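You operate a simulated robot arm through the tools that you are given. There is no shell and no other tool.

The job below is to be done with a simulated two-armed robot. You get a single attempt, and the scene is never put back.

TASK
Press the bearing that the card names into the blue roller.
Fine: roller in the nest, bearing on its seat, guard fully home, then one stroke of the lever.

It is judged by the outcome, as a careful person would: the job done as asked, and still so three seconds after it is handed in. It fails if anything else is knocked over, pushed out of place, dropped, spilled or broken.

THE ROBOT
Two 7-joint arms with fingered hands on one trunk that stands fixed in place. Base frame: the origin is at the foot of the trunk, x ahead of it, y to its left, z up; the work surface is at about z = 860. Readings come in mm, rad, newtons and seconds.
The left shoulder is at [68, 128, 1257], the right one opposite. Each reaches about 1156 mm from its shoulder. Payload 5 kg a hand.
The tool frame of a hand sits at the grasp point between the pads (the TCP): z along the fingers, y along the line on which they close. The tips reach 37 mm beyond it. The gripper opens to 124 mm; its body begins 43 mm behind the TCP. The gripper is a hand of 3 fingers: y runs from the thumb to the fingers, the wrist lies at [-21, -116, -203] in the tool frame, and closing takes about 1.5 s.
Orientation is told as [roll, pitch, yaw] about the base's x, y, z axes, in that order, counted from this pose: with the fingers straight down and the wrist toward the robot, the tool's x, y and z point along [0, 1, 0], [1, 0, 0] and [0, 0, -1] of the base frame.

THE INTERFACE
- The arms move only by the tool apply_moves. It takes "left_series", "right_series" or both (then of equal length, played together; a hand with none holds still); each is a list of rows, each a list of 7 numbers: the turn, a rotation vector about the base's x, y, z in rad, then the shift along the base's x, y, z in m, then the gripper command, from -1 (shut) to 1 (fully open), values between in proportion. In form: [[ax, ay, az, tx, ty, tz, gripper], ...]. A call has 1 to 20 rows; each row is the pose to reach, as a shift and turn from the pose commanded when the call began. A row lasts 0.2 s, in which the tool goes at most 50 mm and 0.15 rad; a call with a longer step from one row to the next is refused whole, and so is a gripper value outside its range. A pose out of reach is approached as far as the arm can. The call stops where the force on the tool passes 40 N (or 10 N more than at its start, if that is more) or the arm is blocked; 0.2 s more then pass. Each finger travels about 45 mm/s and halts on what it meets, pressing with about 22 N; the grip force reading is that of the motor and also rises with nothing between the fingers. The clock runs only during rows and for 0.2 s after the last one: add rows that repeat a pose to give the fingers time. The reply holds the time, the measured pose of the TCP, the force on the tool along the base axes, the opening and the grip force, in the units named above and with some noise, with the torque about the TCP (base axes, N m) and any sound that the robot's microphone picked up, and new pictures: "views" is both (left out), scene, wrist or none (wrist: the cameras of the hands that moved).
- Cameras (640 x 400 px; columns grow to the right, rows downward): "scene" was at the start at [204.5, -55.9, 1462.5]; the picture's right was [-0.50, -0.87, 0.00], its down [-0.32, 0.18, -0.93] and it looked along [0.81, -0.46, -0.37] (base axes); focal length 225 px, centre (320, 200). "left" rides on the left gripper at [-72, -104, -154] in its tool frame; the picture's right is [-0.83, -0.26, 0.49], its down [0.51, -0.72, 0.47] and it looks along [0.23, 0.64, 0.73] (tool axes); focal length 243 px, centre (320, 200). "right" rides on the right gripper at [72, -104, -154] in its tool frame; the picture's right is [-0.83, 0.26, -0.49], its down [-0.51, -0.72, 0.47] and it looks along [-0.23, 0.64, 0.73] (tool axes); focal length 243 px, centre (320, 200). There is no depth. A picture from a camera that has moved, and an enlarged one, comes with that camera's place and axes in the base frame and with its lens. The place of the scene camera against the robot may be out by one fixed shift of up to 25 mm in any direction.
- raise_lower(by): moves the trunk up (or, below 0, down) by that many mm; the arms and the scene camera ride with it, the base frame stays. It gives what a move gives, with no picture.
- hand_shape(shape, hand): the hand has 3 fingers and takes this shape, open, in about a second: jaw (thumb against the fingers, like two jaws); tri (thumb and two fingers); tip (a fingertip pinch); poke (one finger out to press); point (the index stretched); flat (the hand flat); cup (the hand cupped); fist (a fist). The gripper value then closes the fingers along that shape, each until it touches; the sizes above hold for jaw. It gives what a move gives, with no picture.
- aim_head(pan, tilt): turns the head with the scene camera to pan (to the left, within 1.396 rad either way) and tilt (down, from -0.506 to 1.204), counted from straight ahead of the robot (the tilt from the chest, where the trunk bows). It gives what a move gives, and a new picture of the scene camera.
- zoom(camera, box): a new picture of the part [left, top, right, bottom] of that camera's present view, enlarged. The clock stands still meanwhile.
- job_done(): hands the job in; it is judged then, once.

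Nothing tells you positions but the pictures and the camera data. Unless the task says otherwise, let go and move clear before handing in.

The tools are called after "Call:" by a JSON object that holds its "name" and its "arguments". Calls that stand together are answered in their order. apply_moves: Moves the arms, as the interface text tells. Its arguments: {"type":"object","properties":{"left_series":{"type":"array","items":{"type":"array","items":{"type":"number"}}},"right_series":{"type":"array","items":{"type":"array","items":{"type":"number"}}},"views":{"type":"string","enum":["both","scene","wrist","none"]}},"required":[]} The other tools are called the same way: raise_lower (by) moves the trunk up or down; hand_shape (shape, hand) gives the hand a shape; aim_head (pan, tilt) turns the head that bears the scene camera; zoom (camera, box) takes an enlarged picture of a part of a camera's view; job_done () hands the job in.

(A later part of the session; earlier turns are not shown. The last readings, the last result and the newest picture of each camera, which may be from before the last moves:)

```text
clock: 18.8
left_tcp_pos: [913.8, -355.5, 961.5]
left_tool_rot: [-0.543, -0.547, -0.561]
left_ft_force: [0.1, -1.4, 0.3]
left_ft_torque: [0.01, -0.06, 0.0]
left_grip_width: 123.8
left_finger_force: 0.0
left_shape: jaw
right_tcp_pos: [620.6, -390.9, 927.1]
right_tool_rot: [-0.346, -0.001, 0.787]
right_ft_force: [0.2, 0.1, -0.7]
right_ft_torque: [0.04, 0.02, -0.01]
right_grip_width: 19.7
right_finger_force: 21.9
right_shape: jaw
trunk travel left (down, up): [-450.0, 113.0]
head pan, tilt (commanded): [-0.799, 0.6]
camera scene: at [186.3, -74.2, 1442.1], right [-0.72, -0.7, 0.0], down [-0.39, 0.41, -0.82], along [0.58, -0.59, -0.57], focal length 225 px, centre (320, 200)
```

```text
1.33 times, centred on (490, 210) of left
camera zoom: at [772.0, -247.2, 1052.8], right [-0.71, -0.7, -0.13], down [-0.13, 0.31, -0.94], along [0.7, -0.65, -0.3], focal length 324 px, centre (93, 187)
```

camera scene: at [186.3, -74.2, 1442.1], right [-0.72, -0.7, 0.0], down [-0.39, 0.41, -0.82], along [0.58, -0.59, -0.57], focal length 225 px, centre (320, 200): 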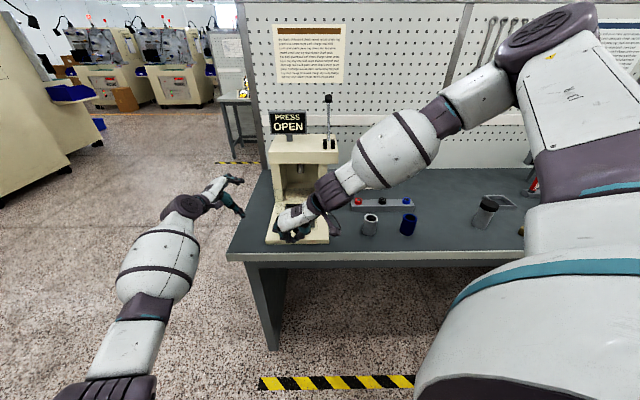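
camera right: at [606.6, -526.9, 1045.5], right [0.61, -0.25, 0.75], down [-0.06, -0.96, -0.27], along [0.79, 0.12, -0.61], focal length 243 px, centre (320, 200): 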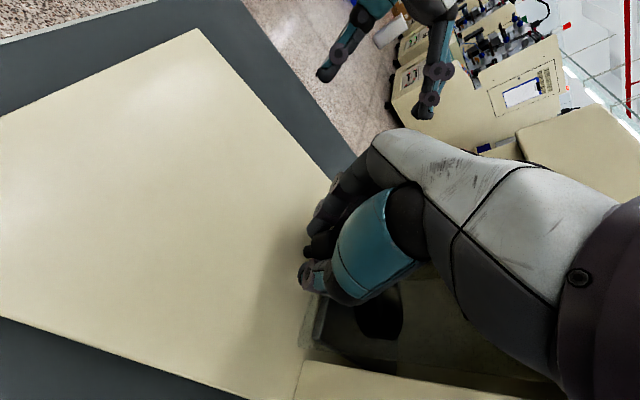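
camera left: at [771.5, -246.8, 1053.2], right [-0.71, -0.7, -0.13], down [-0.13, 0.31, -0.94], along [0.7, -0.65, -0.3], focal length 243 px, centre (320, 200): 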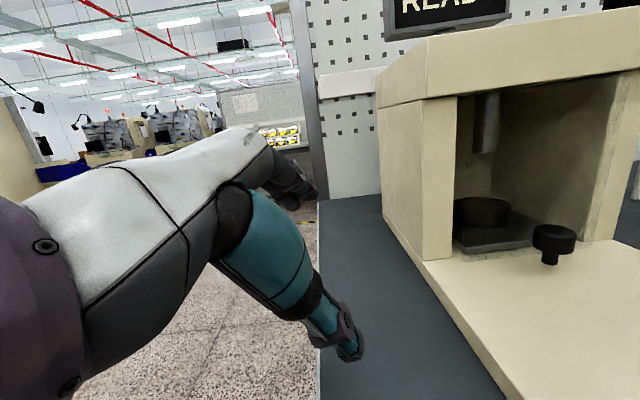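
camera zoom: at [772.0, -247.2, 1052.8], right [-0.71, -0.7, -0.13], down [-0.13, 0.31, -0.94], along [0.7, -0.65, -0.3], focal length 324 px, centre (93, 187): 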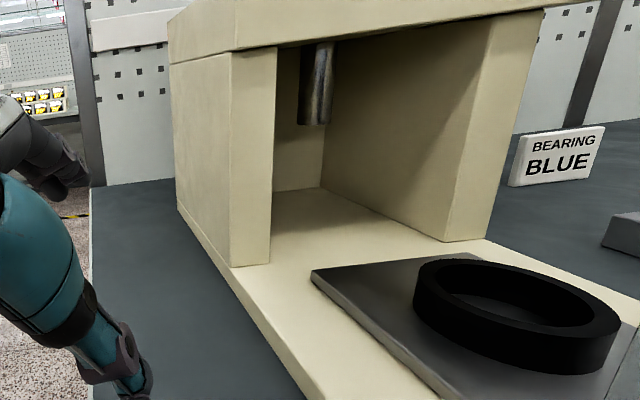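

The drawer reached its stop and the fingers slipped off the knob cleanly. I'll back the right hand away and up, then look at the opened nest from several cameras.

Call:
{"name": "apply_moves", "arguments": {"right_series": [[0, 0, 0, -0.015, 0.015, 0.005, -1], [0, 0, 0, -0.03, 0.03, 0.03, -0.5], [0, 0, 0, -0.03, 0.03, 0.075, 0], [0, 0, 0, -0.02, 0.02, 0.12, 0.5], [0, 0, 0, -0.02, 0.01, 0.165, 1], [0, 0, 0, -0.02, 0.0, 0.21, 1], [0, 0, 0, -0.03, -0.02, 0.25, 1]], "views": "both"}}

Call:
{"name": "zoom", "arguments": {"camera": "scene", "box": [220, 90, 420, 260]}}

Call:
{"name": "zoom", "arguments": {"camera": "left", "box": [400, 100, 640, 400]}}

```text
clock: 20.4
left_tcp_pos: [910.3, -356.8, 964.6]
left_tool_rot: [-0.538, -0.55, -0.563]
left_ft_force: [-0.3, -1.0, 0.1]
left_ft_torque: [0.06, -0.01, 0.05]
left_grip_width: 123.7
left_finger_force: 0.1
left_shape: jaw
right_tcp_pos: [589.0, -414.5, 1177.2]
right_tool_rot: [-0.345, -0.006, 0.783]
right_ft_force: [-0.9, 0.0, 0.2]
right_ft_torque: [0.03, -0.09, 0.04]
right_grip_width: 123.5
right_finger_force: 0.1
right_shape: jaw
trunk travel left (down, up): [-450.0, 113.0]
head pan, tilt (commanded): [-0.799, 0.6]
camera scene: at [182.5, -75.8, 1442.7], right [-0.72, -0.7, 0.0], down [-0.39, 0.41, -0.83], along [0.58, -0.59, -0.56], focal length 225 px, centre (320, 200)
camera right: at [430.3, -402.8, 1297.0], right [0.62, -0.25, 0.75], down [-0.06, -0.96, -0.28], along [0.79, 0.12, -0.61], focal length 243 px, centre (320, 200)
```

scene: 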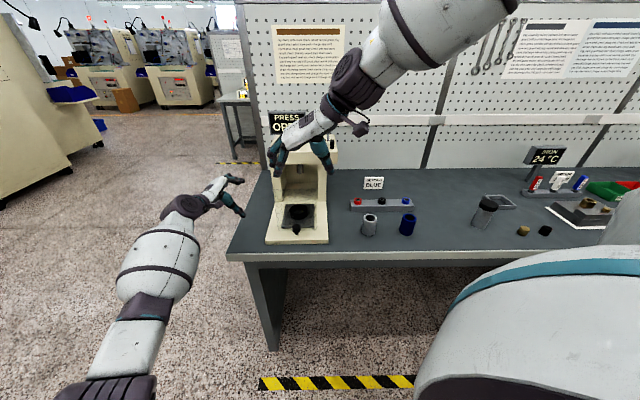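
right: 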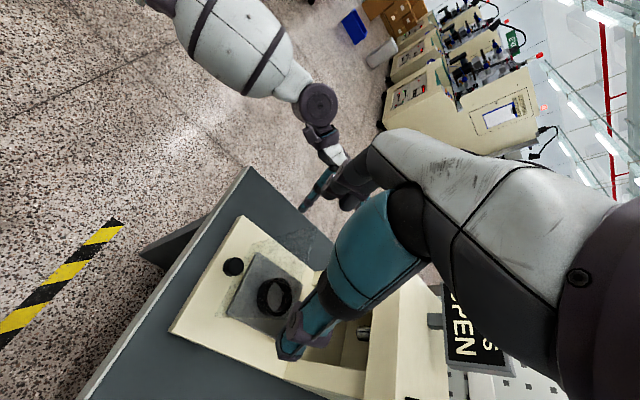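

```text
2.35 times, centred on (320, 175) of scene
camera zoom: at [182.5, -75.8, 1442.7], right [-0.72, -0.7, 0.0], down [-0.39, 0.41, -0.83], along [0.58, -0.59, -0.56], focal length 529 px, centre (320, 259)
```

zoom: 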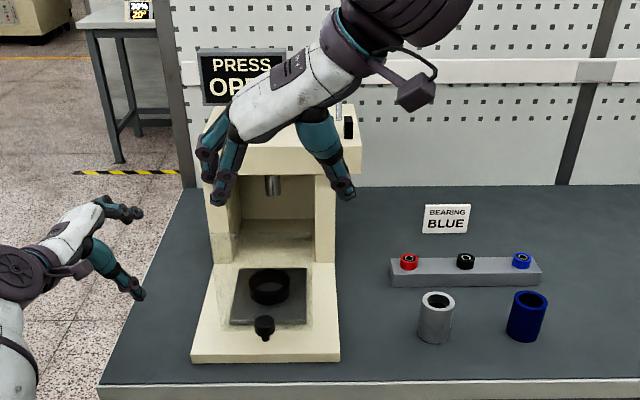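

```text
1.33 times, centred on (520, 250) of left
camera zoom: at [769.1, -248.7, 1055.1], right [-0.71, -0.7, -0.13], down [-0.12, 0.31, -0.94], along [0.7, -0.65, -0.3], focal length 324 px, centre (53, 133)
```

zoom: 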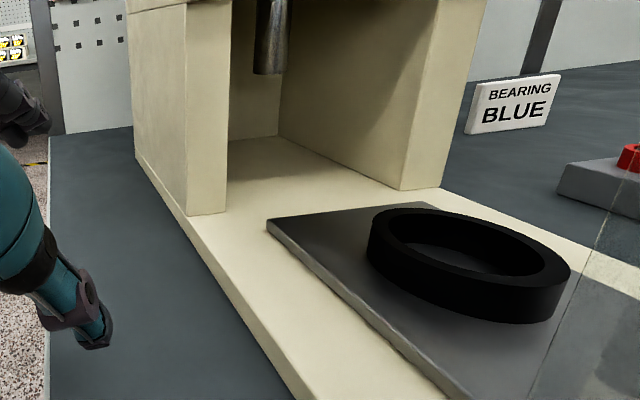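

Call:
{"name": "zoom", "arguments": {"camera": "scene", "box": [262, 160, 334, 250]}}

Call:
{"name": "zoom", "arguments": {"camera": "right", "box": [160, 160, 400, 400]}}

Call:
{"name": "zoom", "arguments": {"camera": "scene", "box": [395, 190, 425, 240]}}

```text
4.44 times, centred on (298, 205) of scene
camera zoom: at [182.5, -75.8, 1442.7], right [-0.72, -0.7, 0.0], down [-0.39, 0.41, -0.83], along [0.58, -0.59, -0.56], focal length 1000 px, centre (418, 178)
```

zoom: 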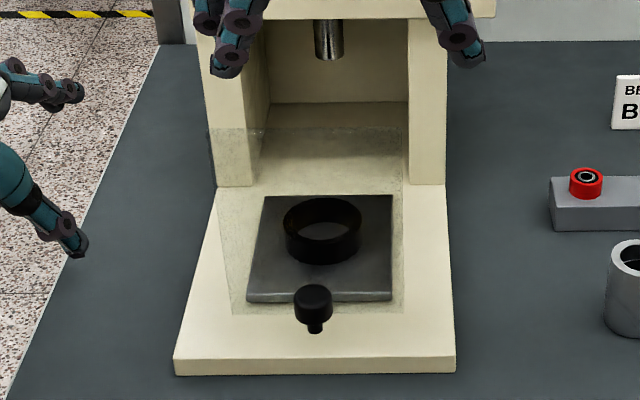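

```text
1.67 times, centred on (280, 280) of right
camera zoom: at [430.3, -402.8, 1297.0], right [0.62, -0.25, 0.75], down [-0.06, -0.96, -0.28], along [0.79, 0.12, -0.61], focal length 404 px, centre (387, 67)
```

zoom: 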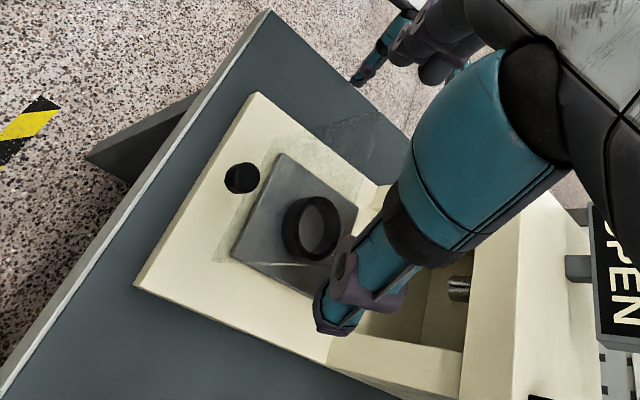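

```text
8.00 times, centred on (410, 215) of scene
camera zoom: at [182.5, -75.8, 1442.7], right [-0.72, -0.7, 0.0], down [-0.39, 0.41, -0.83], along [0.58, -0.59, -0.56], focal length 1800 px, centre (-400, 80)
```

zoom: 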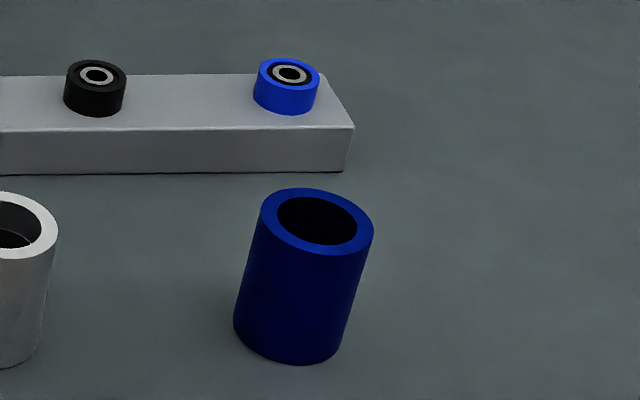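

The drawer is fully out: nest about n≈868 along the press axis with a tall clear guard in front of it, open from above and the sides. Next I'll take the right hand (fingers vertical) over the blue roller to measure it.

Call:
{"name": "apply_moves", "arguments": {"right_series": [[0.025, 0.025, 0, -0.0204, -0.0332, 0, 1], [0.049, 0.049, 0, -0.0407, -0.0663, 0, 1], [0.074, 0.074, 0, -0.0611, -0.0995, 0, 1], [0.099, 0.099, 0, -0.0814, -0.1326, 0, 1], [0.123, 0.123, 0, -0.1018, -0.1658, 0, 1], [0.148, 0.148, 0, -0.1222, -0.1989, 0, 1], [0.173, 0.173, 0, -0.1425, -0.2321, 0, 1], [0.197, 0.197, 0, -0.1629, -0.2652, 0, 1], [0.222, 0.222, 0, -0.1832, -0.2984, 0, 1], [0.247, 0.247, 0, -0.2036, -0.3315, 0, 1]], "views": "both"}}

```text
clock: 22.6
left_tcp_pos: [911.4, -357.1, 962.5]
left_tool_rot: [-0.542, -0.546, -0.562]
left_ft_force: [-0.3, -0.3, 0.8]
left_ft_torque: [0.0, 0.02, 0.02]
left_grip_width: 123.6
left_finger_force: 0.1
left_shape: jaw
right_tcp_pos: [385.9, -745.8, 1177.4]
right_tool_rot: [-0.001, 0.0, 0.784]
right_ft_force: [0.4, 0.0, -0.3]
right_ft_torque: [0.05, -0.01, 0.04]
right_grip_width: 123.8
right_finger_force: 0.1
right_shape: jaw
trunk travel left (down, up): [-450.0, 113.0]
head pan, tilt (commanded): [-0.799, 0.6]
camera scene: at [185.1, -74.7, 1442.4], right [-0.72, -0.7, 0.0], down [-0.39, 0.41, -0.82], along [0.58, -0.59, -0.57], focal length 225 px, centre (320, 200)
camera right: at [262.4, -768.1, 1329.9], right [0.77, -0.4, 0.49], down [-0.15, -0.87, -0.47], along [0.62, 0.29, -0.73], focal length 243 px, centre (320, 200)
```

scene: 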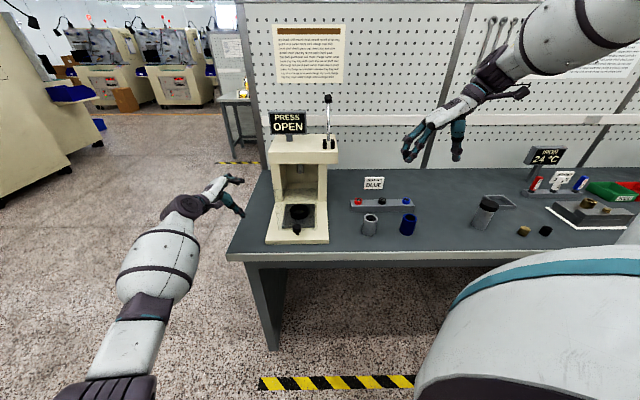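
right: 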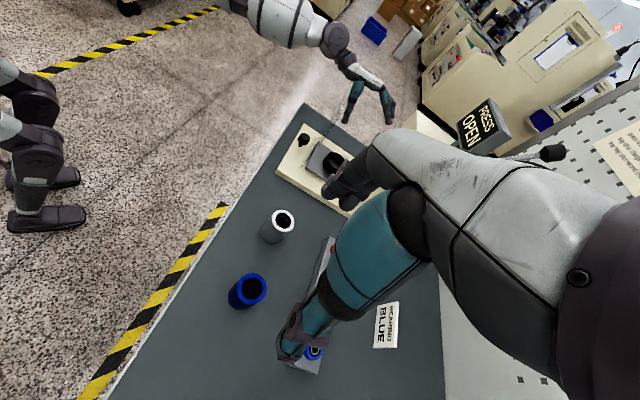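

Call:
{"name": "zoom", "arguments": {"camera": "right", "box": [200, 190, 340, 330]}}

Call:
{"name": "zoom", "arguments": {"camera": "right", "box": [215, 255, 285, 325]}}

Call:
{"name": "zoom", "arguments": {"camera": "right", "box": [260, 220, 420, 390]}}

```text
2.86 times, centred on (270, 260) of right
camera zoom: at [262.4, -768.1, 1329.9], right [0.77, -0.4, 0.49], down [-0.15, -0.87, -0.47], along [0.62, 0.29, -0.73], focal length 693 px, centre (463, 29)
```

zoom: 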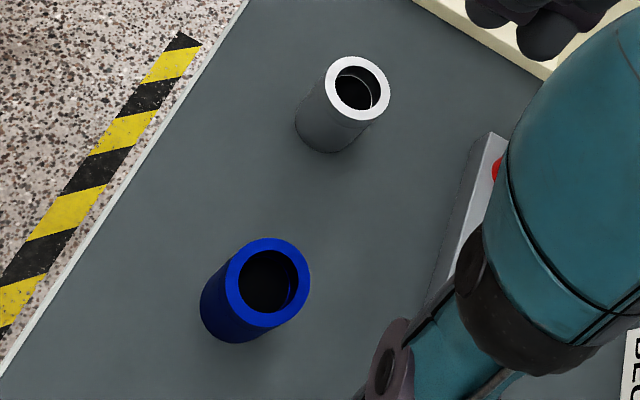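

```text
5.71 times, centred on (250, 290) of right
camera zoom: at [262.4, -768.1, 1329.9], right [0.77, -0.4, 0.49], down [-0.15, -0.87, -0.47], along [0.62, 0.29, -0.73], focal length 1386 px, centre (720, -314)
```

zoom: 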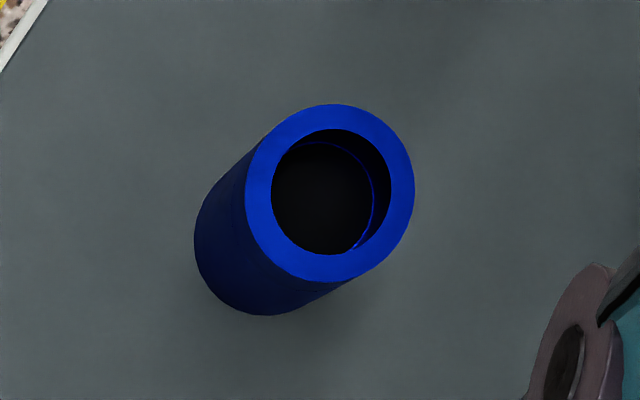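

```text
2.35 times, centred on (340, 305) of right
camera zoom: at [262.4, -768.1, 1329.9], right [0.77, -0.4, 0.49], down [-0.15, -0.87, -0.47], along [0.62, 0.29, -0.73], focal length 571 px, centre (273, -47)
```

zoom: 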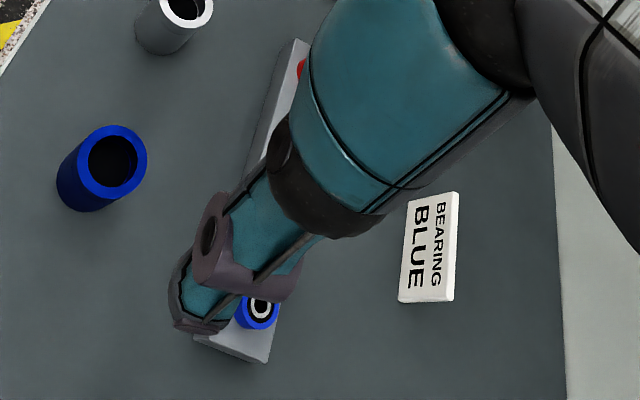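

The blue roller stands at about [394.7, -736], 47 mm wide, 70 mm tall, with a lead-in and shoulder in its bore for the bearing. I'll lower the open right hand over it.

Call:
{"name": "apply_moves", "arguments": {"right_series": [[0, 0, 0, 0.004, 0.005, -0.04, 1], [0, 0, 0, 0.008, 0.01, -0.08, 1], [0, 0, 0, 0.008, 0.01, -0.12, 1], [0, 0, 0, 0.008, 0.01, -0.155, 1], [0, 0, 0, 0.008, 0.01, -0.19, 1], [0, 0, 0, 0.008, 0.01, -0.22, 1], [0, 0, 0, 0.008, 0.01, -0.2467, 1]], "views": "both"}}

Call:
{"name": "zoom", "arguments": {"camera": "scene", "box": [350, 150, 450, 250]}}

```text
clock: 24.2
left_tcp_pos: [913.3, -354.9, 961.3]
left_tool_rot: [-0.544, -0.546, -0.563]
left_ft_force: [0.2, 0.0, 0.5]
left_ft_torque: [0.01, -0.03, -0.01]
left_grip_width: 123.6
left_finger_force: 0.1
left_shape: jaw
right_tcp_pos: [395.9, -735.3, 931.2]
right_tool_rot: [-0.001, -0.001, 0.786]
right_ft_force: [-0.4, -0.5, -0.1]
right_ft_torque: [0.05, 0.02, -0.01]
right_grip_width: 123.8
right_finger_force: 0.1
right_shape: jaw
trunk travel left (down, up): [-450.0, 113.0]
head pan, tilt (commanded): [-0.799, 0.6]
camera scene: at [186.2, -74.6, 1442.2], right [-0.72, -0.7, 0.0], down [-0.39, 0.41, -0.82], along [0.58, -0.59, -0.57], focal length 225 px, centre (320, 200)
camera right: at [272.3, -757.0, 1083.8], right [0.77, -0.4, 0.49], down [-0.15, -0.87, -0.47], along [0.62, 0.29, -0.73], focal length 243 px, centre (320, 200)
```

scene: 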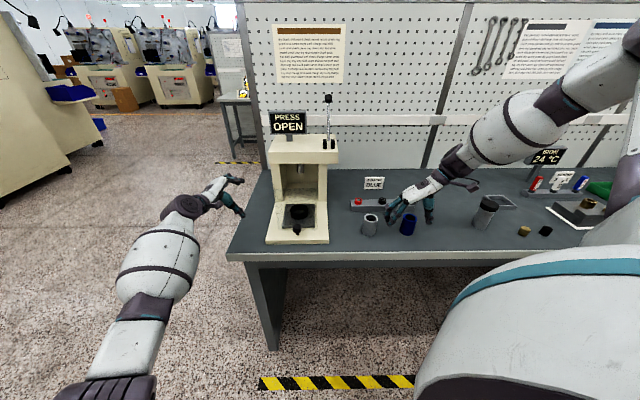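
right: 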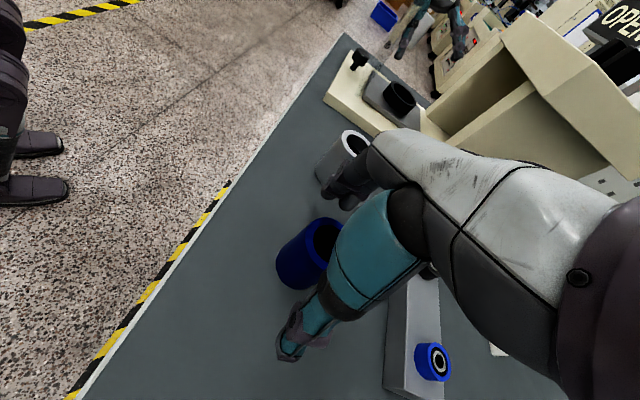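

```text
4.00 times, centred on (400, 200) of scene
camera zoom: at [186.2, -74.6, 1442.2], right [-0.72, -0.7, 0.0], down [-0.39, 0.41, -0.82], along [0.58, -0.59, -0.57], focal length 900 px, centre (0, 200)
```

zoom: 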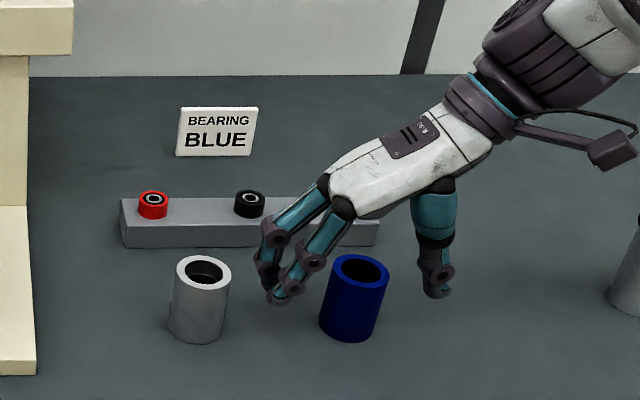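

Call:
{"name": "zoom", "arguments": {"camera": "right", "box": [250, 190, 370, 310]}}

```text
3.33 times, centred on (310, 250) of right
camera zoom: at [272.3, -757.0, 1083.8], right [0.77, -0.4, 0.49], down [-0.15, -0.87, -0.47], along [0.62, 0.29, -0.73], focal length 809 px, centre (353, 33)
```

zoom: 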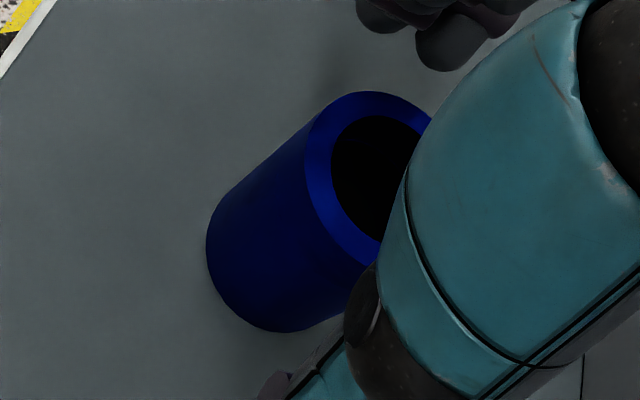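

The roller is inside the jaws, about 3 mm off-centre; I'll correct that and close.

Call:
{"name": "apply_moves", "arguments": {"right_series": [[0, 0, 0, -0.003, -0.0005, 0, 1], [0, 0, 0, -0.003, -0.0005, 0, 0.4], [0, 0, 0, -0.003, -0.0005, 0, 0.1], [0, 0, 0, -0.003, -0.0005, 0, -0.2], [0, 0, 0, -0.003, -0.0005, 0, -0.5], [0, 0, 0, -0.003, -0.0005, 0, -0.8], [0, 0, 0, -0.003, -0.0005, 0, -1], [0, 0, 0, -0.003, -0.0005, 0, -1], [0, 0, 0, -0.003, -0.0005, 0, -1]], "views": "both"}}

Call:
{"name": "zoom", "arguments": {"camera": "scene", "box": [350, 150, 450, 250]}}

Call:
{"name": "zoom", "arguments": {"camera": "right", "box": [230, 170, 390, 330]}}

```text
clock: 26.2
left_tcp_pos: [912.1, -353.6, 961.3]
left_tool_rot: [-0.543, -0.548, -0.562]
left_ft_force: [0.7, -0.5, 0.6]
left_ft_torque: [-0.04, 0.0, 0.0]
left_grip_width: 123.9
left_finger_force: 0.1
left_shape: jaw
right_tcp_pos: [393.3, -736.4, 933.3]
right_tool_rot: [0.0, 0.0, 0.786]
right_ft_force: [0.1, -0.1, 0.6]
right_ft_torque: [0.03, -0.01, 0.0]
right_grip_width: 40.5
right_finger_force: 21.9
right_shape: jaw
trunk travel left (down, up): [-450.0, 113.0]
head pan, tilt (commanded): [-0.799, 0.6]
camera scene: at [185.6, -73.2, 1442.4], right [-0.72, -0.7, 0.0], down [-0.39, 0.41, -0.82], along [0.58, -0.59, -0.57], focal length 225 px, centre (320, 200)
camera right: at [268.6, -757.2, 1084.8], right [0.77, -0.4, 0.49], down [-0.15, -0.87, -0.47], along [0.62, 0.29, -0.73], focal length 243 px, centre (320, 200)
```

scene: 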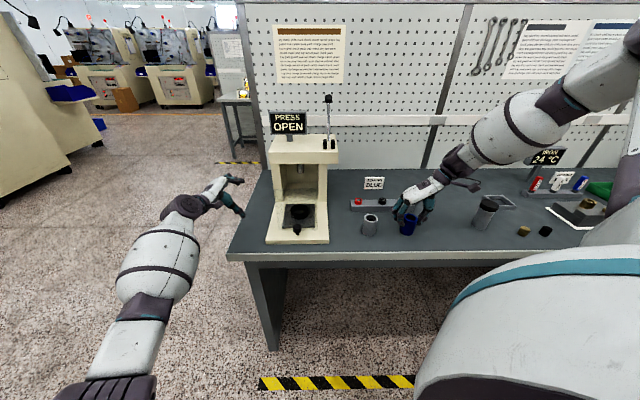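
right: 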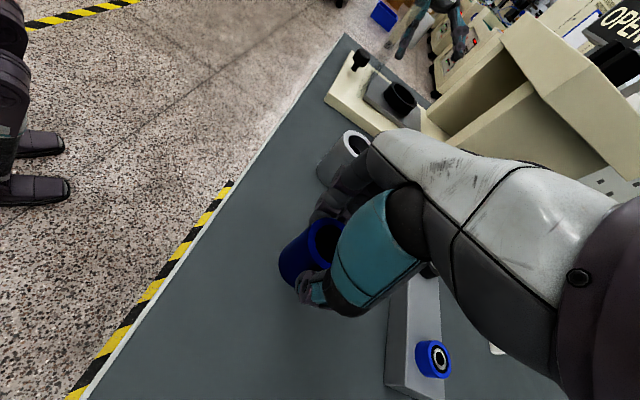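

```text
4.00 times, centred on (400, 200) of scene
camera zoom: at [185.6, -73.2, 1442.4], right [-0.72, -0.7, 0.0], down [-0.39, 0.41, -0.82], along [0.58, -0.59, -0.57], focal length 900 px, centre (0, 200)
```

zoom: 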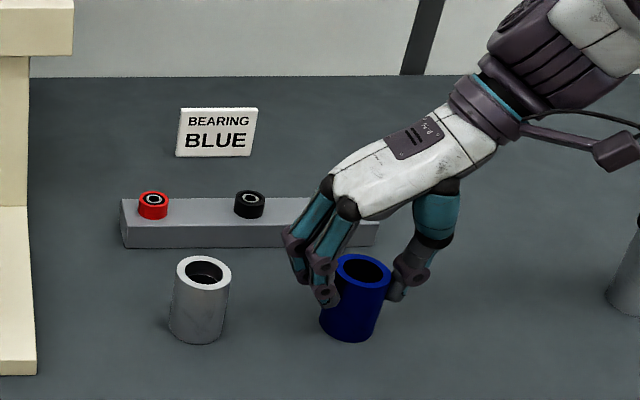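

```text
2.50 times, centred on (310, 250) of right
camera zoom: at [268.6, -757.2, 1084.8], right [0.77, -0.4, 0.49], down [-0.15, -0.87, -0.47], along [0.62, 0.29, -0.73], focal length 606 px, centre (345, 75)
```

zoom: 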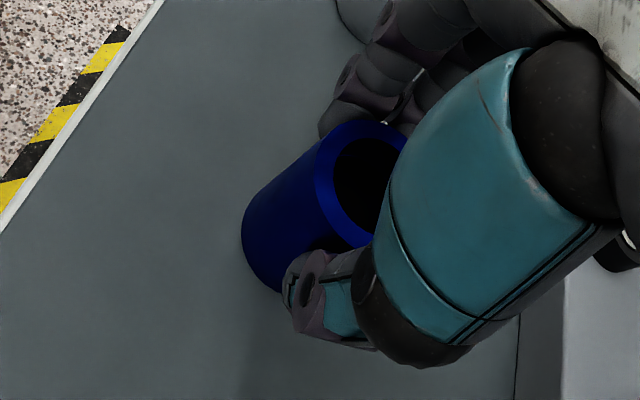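

The roller is gripped. Lifting gently to check the hold.

Call:
{"name": "apply_moves", "arguments": {"right_series": [[0, 0, 0, 0, 0, 0.01, -1], [0, 0, 0, 0, 0, 0.02, -1], [0, 0, 0, 0, 0, 0.035, -1], [0, 0, 0, 0, 0, 0.055, -1], [0, 0, 0, 0, 0, 0.08, -1], [0, 0, 0, 0, 0, 0.11, -1], [0, 0, 0, 0, 0, 0.15, -1], [0, 0, 0, 0, 0, 0.19, -1], [0, 0, 0, 0, 0, 0.22, -1]], "views": "both"}}

Call:
{"name": "zoom", "arguments": {"camera": "right", "box": [230, 170, 390, 330]}}

Call:
{"name": "zoom", "arguments": {"camera": "scene", "box": [350, 110, 470, 230]}}

```text
clock: 28.2
left_tcp_pos: [911.5, -354.5, 962.8]
left_tool_rot: [-0.543, -0.549, -0.561]
left_ft_force: [-0.1, 0.2, -0.1]
left_ft_torque: [-0.02, -0.01, 0.0]
left_grip_width: 123.8
left_finger_force: 0.0
left_shape: jaw
right_tcp_pos: [393.7, -735.1, 1150.9]
right_tool_rot: [-0.004, -0.001, 0.786]
right_ft_force: [-0.4, 0.2, -1.5]
right_ft_torque: [0.02, 0.02, 0.02]
right_grip_width: 40.4
right_finger_force: 22.1
right_shape: jaw
trunk travel left (down, up): [-450.0, 113.0]
head pan, tilt (commanded): [-0.799, 0.6]
camera scene: at [185.4, -72.6, 1442.4], right [-0.72, -0.7, 0.0], down [-0.39, 0.4, -0.83], along [0.58, -0.59, -0.56], focal length 225 px, centre (320, 200)
camera right: at [269.9, -757.1, 1304.0], right [0.77, -0.4, 0.49], down [-0.15, -0.87, -0.47], along [0.62, 0.29, -0.73], focal length 243 px, centre (320, 200)
```

scene: 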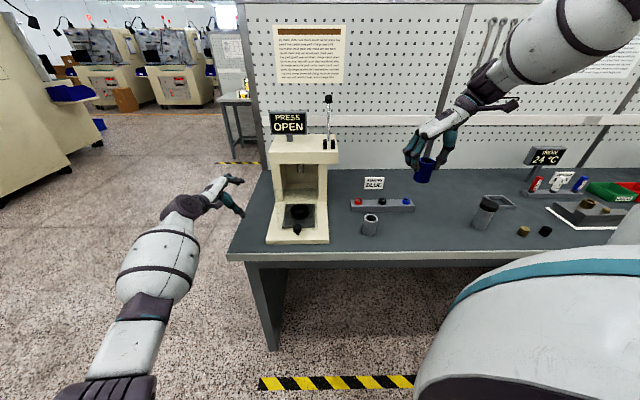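
right: 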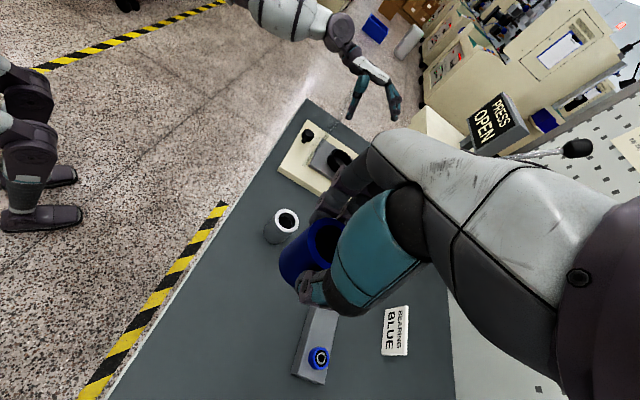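

```text
2.50 times, centred on (310, 250) of right
camera zoom: at [269.9, -757.1, 1304.0], right [0.77, -0.4, 0.49], down [-0.15, -0.87, -0.47], along [0.62, 0.29, -0.73], focal length 606 px, centre (345, 75)
```

zoom: 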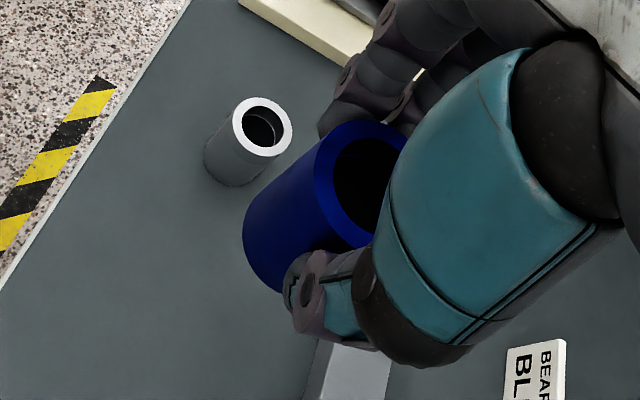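

```text
3.33 times, centred on (410, 170) of scene
camera zoom: at [185.4, -72.6, 1442.4], right [-0.72, -0.7, 0.0], down [-0.39, 0.4, -0.83], along [0.58, -0.59, -0.56], focal length 750 px, centre (20, 300)
```

zoom: 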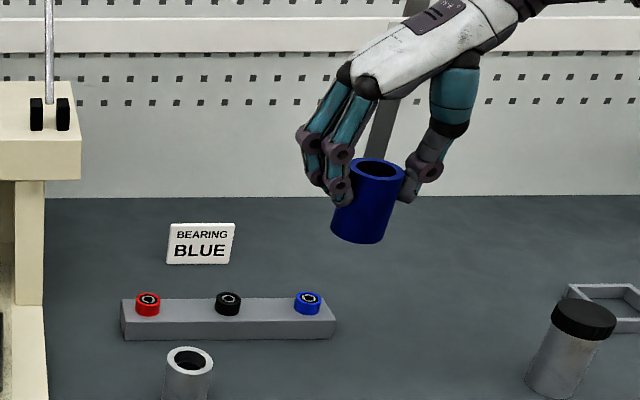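

The roller hangs upright in the grip. I'll carry it over the opened nest at a safe height, and at the same time reposition the left hand's camera to watch the nest from the left.

Call:
{"name": "apply_moves", "arguments": {"right_series": [[0, 0, 0, 0.0276, 0.0193, 0, -1], [0, 0, 0, 0.0552, 0.0386, 0, -1], [0, 0, 0, 0.0828, 0.0579, 0, -1], [0, 0, 0, 0.1103, 0.0772, 0, -1], [0, 0, 0, 0.1379, 0.0965, 0, -1], [0, 0, 0, 0.1655, 0.1158, 0, -1], [0, 0, 0, 0.1931, 0.1351, 0, -1], [0, 0, 0, 0.2207, 0.1544, 0, -1], [0, 0, 0, 0.2483, 0.1737, 0, -1], [0, 0, 0, 0.2758, 0.193, 0, -1], [0, 0, 0, 0.3034, 0.2123, 0, -1], [0, 0, 0, 0.331, 0.2316, 0, -1]], "left_series": [[0, 0, -0.1, -0.021, 0.0046, 0.007, 1], [0, 0, -0.2, -0.041, 0.009, 0.014, 1], [0, 0, -0.3, -0.062, 0.0137, 0.022, 1], [0, 0, -0.4, -0.083, 0.018, 0.029, 1], [0, 0, -0.5, -0.103, 0.0228, 0.036, 1], [0, 0, -0.5, -0.103, 0.0228, 0.036, 1], [0, 0, -0.5, -0.103, 0.0228, 0.036, 1], [0, 0, -0.5, -0.103, 0.0228, 0.036, 1], [0, 0, -0.5, -0.103, 0.0228, 0.036, 1], [0, 0, -0.5, -0.103, 0.0228, 0.036, 1], [0, 0, -0.5, -0.103, 0.0228, 0.036, 1], [0, 0, -0.5, -0.103, 0.0228, 0.036, 1]], "views": "both"}}

```text
clock: 30.8
left_tcp_pos: [810.8, -329.8, 997.8]
left_tool_rot: [-0.546, -0.547, -1.06]
left_ft_force: [-0.3, 0.9, -0.5]
left_ft_torque: [-0.03, 0.04, -0.01]
left_grip_width: 123.8
left_finger_force: 0.1
left_shape: jaw
right_tcp_pos: [725.3, -504.4, 1151.5]
right_tool_rot: [0.001, 0.001, 0.786]
right_ft_force: [0.0, 0.2, -2.0]
right_ft_torque: [-0.01, 0.06, 0.01]
right_grip_width: 39.9
right_finger_force: 22.4
right_shape: jaw
trunk travel left (down, up): [-450.0, 113.0]
head pan, tilt (commanded): [-0.799, 0.6]
camera scene: at [187.5, -72.4, 1442.1], right [-0.72, -0.7, 0.0], down [-0.4, 0.4, -0.82], along [0.57, -0.59, -0.57], focal length 225 px, centre (320, 200)
camera right: at [602.7, -525.1, 1303.7], right [0.77, -0.4, 0.49], down [-0.15, -0.87, -0.47], along [0.62, 0.29, -0.73], focal length 243 px, centre (320, 200)
camera left: at [739.1, -168.6, 1088.3], right [-0.95, -0.27, -0.13], down [0.03, 0.33, -0.94], along [0.3, -0.9, -0.3], focal length 243 px, centre (320, 200)
```

scene: 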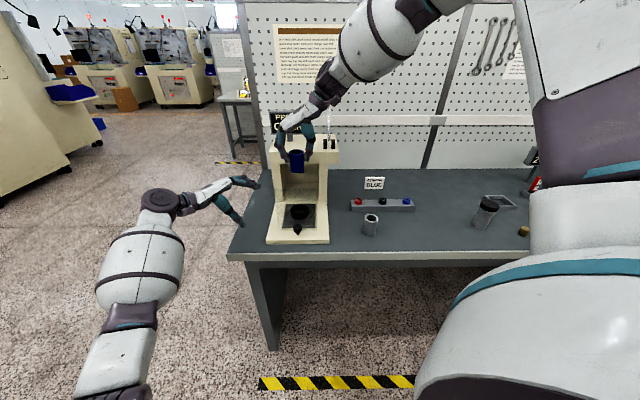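
right: 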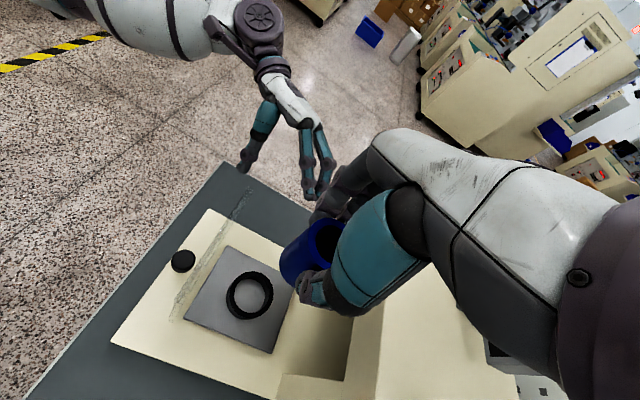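
left: 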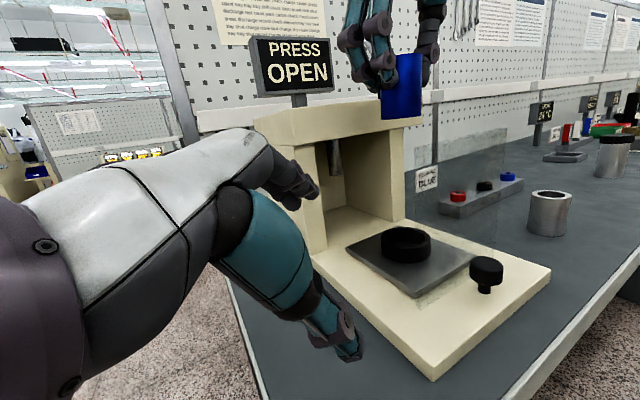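

Both cameras see the nest well. Zooming to measure the nest and the held roller.

Call:
{"name": "zoom", "arguments": {"camera": "right", "box": [180, 200, 340, 360]}}

Call:
{"name": "zoom", "arguments": {"camera": "left", "box": [320, 180, 520, 320]}}

Call:
{"name": "zoom", "arguments": {"camera": "right", "box": [210, 255, 290, 335]}}

```text
2.50 times, centred on (260, 280) of right
camera zoom: at [602.7, -525.1, 1303.7], right [0.77, -0.4, 0.49], down [-0.15, -0.87, -0.47], along [0.62, 0.29, -0.73], focal length 606 px, centre (470, 0)
```

zoom: 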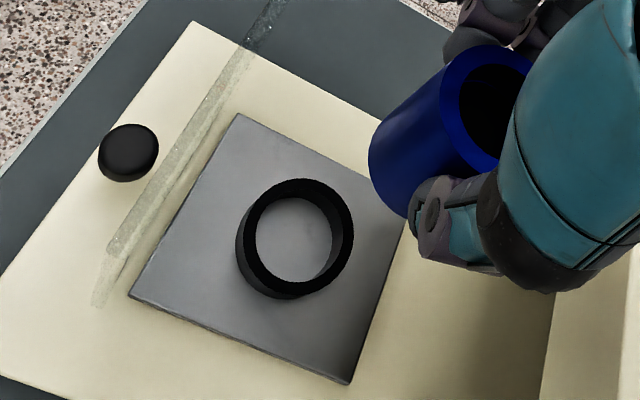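

```text
2.86 times, centred on (420, 250) of left
camera zoom: at [739.1, -168.6, 1088.3], right [-0.95, -0.27, -0.13], down [0.03, 0.33, -0.94], along [0.3, -0.9, -0.3], focal length 693 px, centre (34, 57)
```

zoom: 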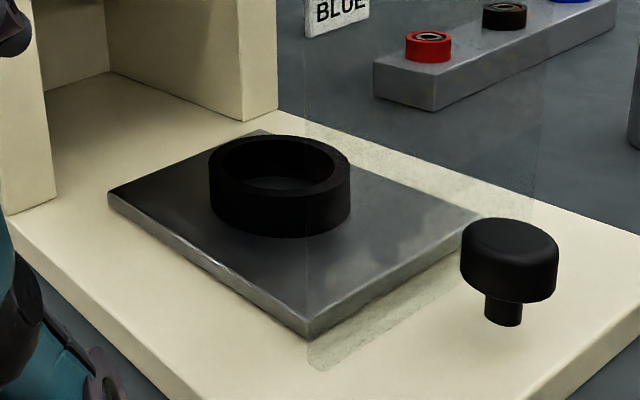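

```text
5.00 times, centred on (250, 295) of right
camera zoom: at [602.7, -525.1, 1303.7], right [0.77, -0.4, 0.49], down [-0.15, -0.87, -0.47], along [0.62, 0.29, -0.73], focal length 1213 px, centre (670, -275)
```

zoom: 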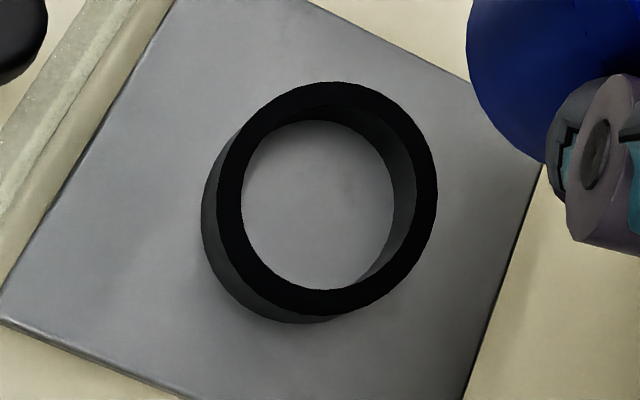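

Nest centre measures about [726.5, -503.3], ring top z≈913, inner diameter ≈53 mm – both cameras agree. Now I check exactly where the roller sits in the grip.

Call:
{"name": "zoom", "arguments": {"camera": "left", "box": [330, 20, 450, 140]}}

Call:
{"name": "zoom", "arguments": {"camera": "right", "box": [260, 200, 360, 300]}}

Call:
{"name": "zoom", "arguments": {"camera": "scene", "box": [265, 115, 335, 255]}}

```text
3.33 times, centred on (390, 80) of left
camera zoom: at [739.1, -168.6, 1088.3], right [-0.95, -0.27, -0.13], down [0.03, 0.33, -0.94], along [0.3, -0.9, -0.3], focal length 809 px, centre (87, 600)
```

zoom: 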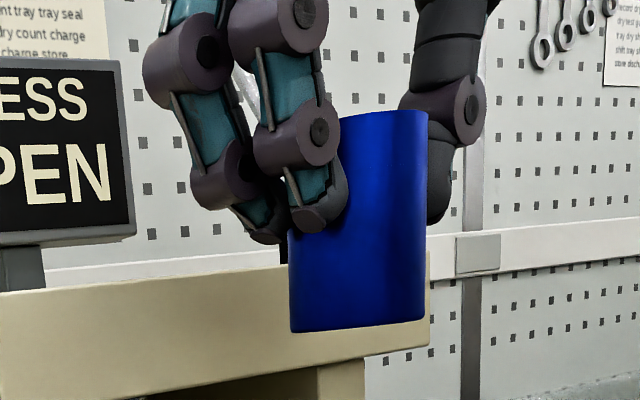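

```text
4.00 times, centred on (310, 250) of right
camera zoom: at [602.7, -525.1, 1303.7], right [0.77, -0.4, 0.49], down [-0.15, -0.87, -0.47], along [0.62, 0.29, -0.73], focal length 970 px, centre (360, 0)
```

zoom: 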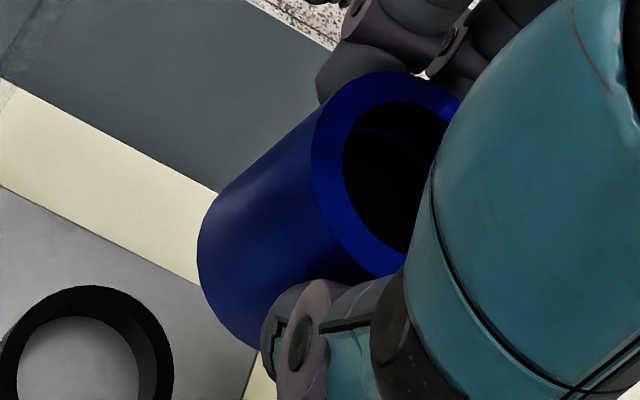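

```text
2.86 times, centred on (300, 185) of scene
camera zoom: at [187.5, -72.4, 1442.1], right [-0.72, -0.7, 0.0], down [-0.4, 0.4, -0.82], along [0.57, -0.59, -0.57], focal length 643 px, centre (377, 243)
```

zoom: 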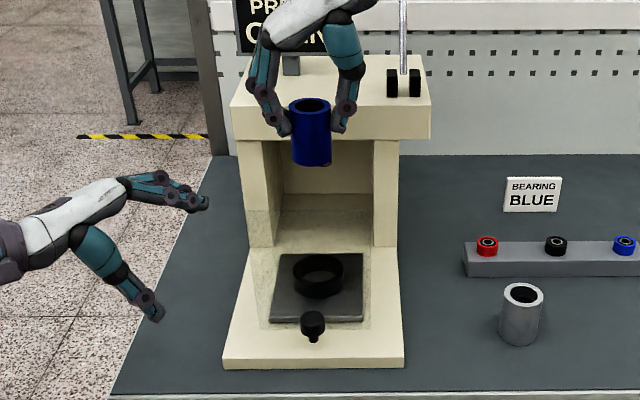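

The roller leans about 2° in the grip. I'll straighten it with a tiny wrist turn and lower it to about 12 mm above the ring, then compare roller and ring directly.

Call:
{"name": "apply_moves", "arguments": {"right_series": [[-0.012, 0.012, 0, 0.0005, 0.0005, -0.03, -1], [-0.0247, 0.0247, 0, 0.001, 0.001, -0.06, -1], [-0.0247, 0.0247, 0, 0.0015, 0.0015, -0.09, -1], [-0.0247, 0.0247, 0, 0.0015, 0.0015, -0.115, -1], [-0.0247, 0.0247, 0, 0.0015, 0.0015, -0.135, -1], [-0.0247, 0.0247, 0, 0.0015, 0.0015, -0.152, -1]], "views": "both"}}

Call:
{"name": "zoom", "arguments": {"camera": "left", "box": [340, 120, 480, 300]}}

Call:
{"name": "zoom", "arguments": {"camera": "right", "box": [230, 200, 370, 340]}}

Call:
{"name": "zoom", "arguments": {"camera": "scene", "box": [265, 150, 335, 250]}}

```text
clock: 32.2
left_tcp_pos: [808.9, -331.9, 997.9]
left_tool_rot: [-0.543, -0.548, -1.06]
left_ft_force: [-0.2, -0.4, 0.2]
left_ft_torque: [-0.04, 0.0, 0.01]
left_grip_width: 123.9
left_finger_force: 0.0
left_shape: jaw
right_tcp_pos: [724.7, -504.6, 998.3]
right_tool_rot: [0.001, 0.035, 0.785]
right_ft_force: [-0.3, -0.6, -1.6]
right_ft_torque: [0.03, 0.01, 0.07]
right_grip_width: 40.4
right_finger_force: 21.8
right_shape: jaw
trunk travel left (down, up): [-450.0, 113.0]
head pan, tilt (commanded): [-0.799, 0.6]
camera scene: at [185.7, -73.8, 1442.3], right [-0.72, -0.7, 0.0], down [-0.39, 0.41, -0.82], along [0.58, -0.59, -0.57], focal length 225 px, centre (320, 200)
camera right: at [605.6, -521.3, 1155.2], right [0.78, -0.39, 0.48], down [-0.16, -0.88, -0.45], along [0.6, 0.27, -0.75], focal length 243 px, centre (320, 200)
```

scene: 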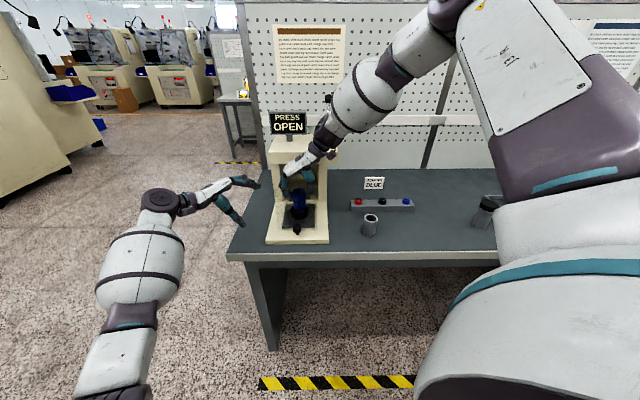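
right: 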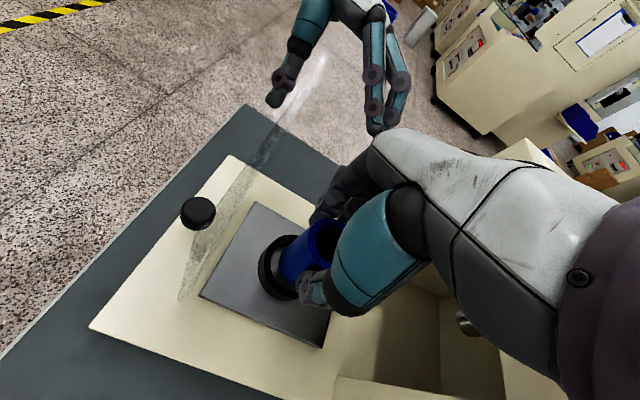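

```text
2.22 times, centred on (410, 210) of left
camera zoom: at [737.7, -169.7, 1089.3], right [-0.95, -0.27, -0.13], down [0.04, 0.33, -0.94], along [0.3, -0.9, -0.3], focal length 539 px, centre (120, 178)
```

zoom: 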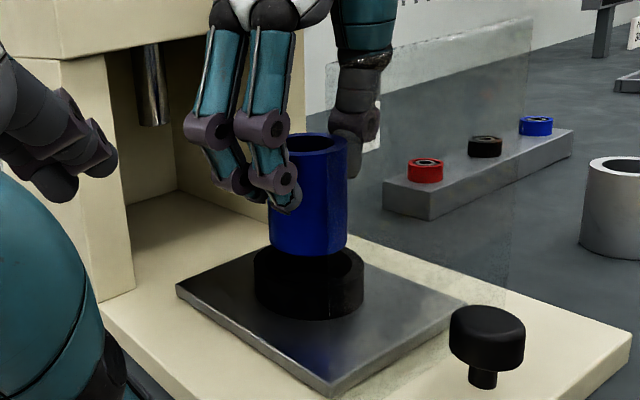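

```text
2.86 times, centred on (300, 270) of right
camera zoom: at [605.6, -521.3, 1155.2], right [0.78, -0.39, 0.48], down [-0.16, -0.88, -0.45], along [0.6, 0.27, -0.75], focal length 693 px, centre (377, 0)
```

zoom: 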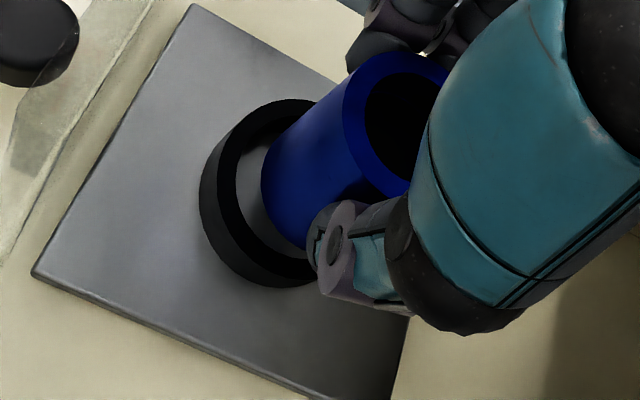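

```text
4.00 times, centred on (300, 200) of scene
camera zoom: at [185.7, -73.8, 1442.3], right [-0.72, -0.7, 0.0], down [-0.39, 0.41, -0.82], along [0.58, -0.59, -0.57], focal length 900 px, centre (400, 200)
```

zoom: 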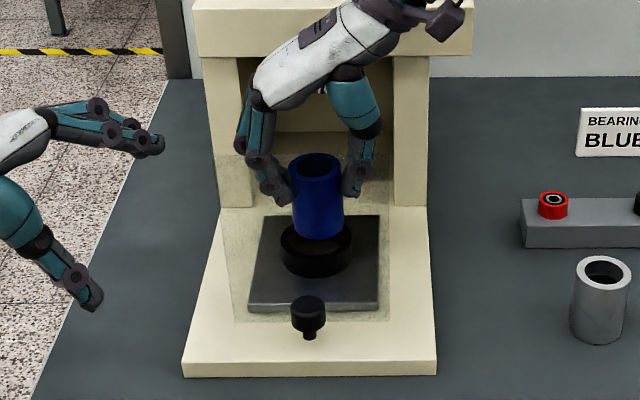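

Call:
{"name": "zoom", "arguments": {"camera": "left", "box": [385, 195, 445, 255]}}

Call:
{"name": "zoom", "arguments": {"camera": "right", "box": [250, 220, 330, 310]}}

Call:
{"name": "zoom", "arguments": {"camera": "scene", "box": [280, 180, 320, 230]}}

```text
6.67 times, centred on (415, 225) of left
camera zoom: at [737.7, -169.7, 1089.3], right [-0.95, -0.27, -0.13], down [0.04, 0.33, -0.94], along [0.3, -0.9, -0.3], focal length 1618 px, centre (-313, 33)
```

zoom: 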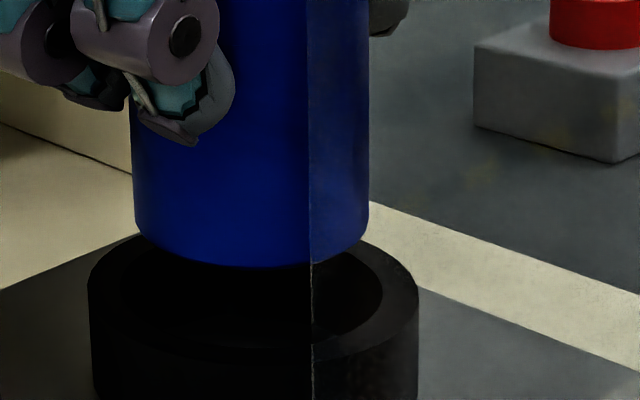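

```text
4.44 times, centred on (290, 265) of right
camera zoom: at [605.6, -521.3, 1155.2], right [0.78, -0.39, 0.48], down [-0.16, -0.88, -0.45], along [0.6, 0.27, -0.75], focal length 1078 px, centre (453, -89)
```

zoom: 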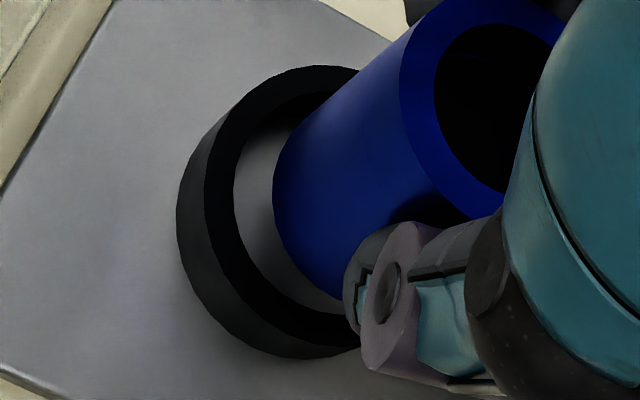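

```text
8.00 times, centred on (300, 205) of scene
camera zoom: at [185.7, -73.8, 1442.3], right [-0.72, -0.7, 0.0], down [-0.39, 0.41, -0.82], along [0.58, -0.59, -0.57], focal length 1800 px, centre (480, 160)
```

zoom: 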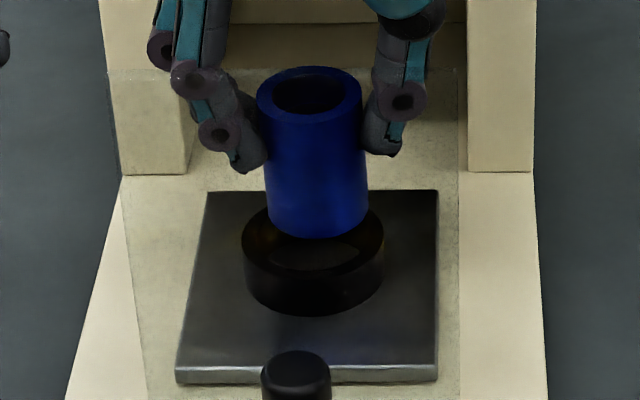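

Roller is upright and within ~2–3 mm of the ring's centre. I'll shift about 2.8 mm in +y and re-check before lowering.

Call:
{"name": "apply_moves", "arguments": {"right_series": [[0, 0, 0, 0, 0.0028, 0, -1], [0, 0, 0, 0, 0.0028, -0.006, -1]], "views": "none"}}

Call:
{"name": "zoom", "arguments": {"camera": "left", "box": [385, 195, 445, 255]}}

Call:
{"name": "zoom", "arguments": {"camera": "right", "box": [250, 220, 330, 310]}}

Call:
{"name": "zoom", "arguments": {"camera": "scene", "box": [285, 190, 317, 222]}}

```text
clock: 32.8
left_tcp_pos: [808.9, -331.5, 998.1]
left_tool_rot: [-0.542, -0.548, -1.062]
left_ft_force: [0.1, 0.1, 0.8]
left_ft_torque: [0.0, 0.0, 0.0]
left_grip_width: 123.8
left_finger_force: 0.0
left_shape: jaw
right_tcp_pos: [725.6, -499.8, 993.0]
right_tool_rot: [-0.001, 0.035, 0.784]
right_ft_force: [0.4, -0.2, -3.2]
right_ft_torque: [0.02, 0.01, -0.02]
right_grip_width: 40.4
right_finger_force: 22.0
right_shape: jaw
trunk travel left (down, up): [-450.0, 113.0]
head pan, tilt (commanded): [-0.799, 0.6]
```

```text
6.67 times, centred on (415, 225) of left
camera zoom: at [738.0, -169.7, 1089.1], right [-0.95, -0.27, -0.13], down [0.03, 0.33, -0.94], along [0.3, -0.9, -0.3], focal length 1618 px, centre (-313, 33)
```

zoom: 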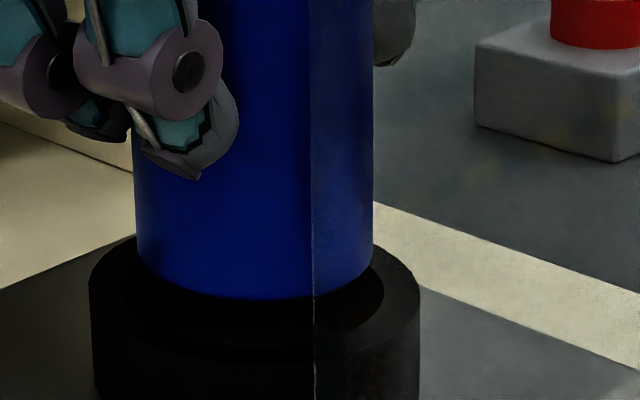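

```text
4.44 times, centred on (290, 265) of right
camera zoom: at [605.6, -517.4, 1149.7], right [0.78, -0.39, 0.48], down [-0.16, -0.88, -0.45], along [0.6, 0.27, -0.75], focal length 1078 px, centre (453, -89)
```

zoom: 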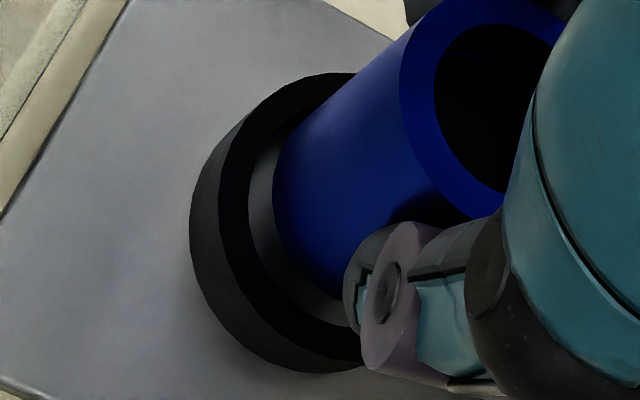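

```text
12.50 times, centred on (301, 206) of scene
camera zoom: at [186.0, -73.7, 1442.3], right [-0.72, -0.7, 0.0], down [-0.39, 0.41, -0.82], along [0.58, -0.59, -0.57], focal length 2812 px, centre (558, 125)
```

zoom: 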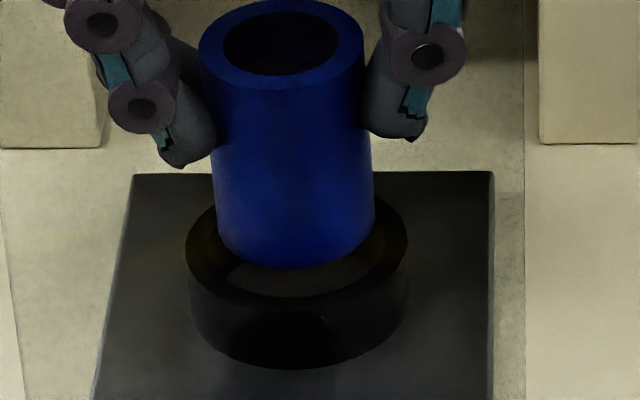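

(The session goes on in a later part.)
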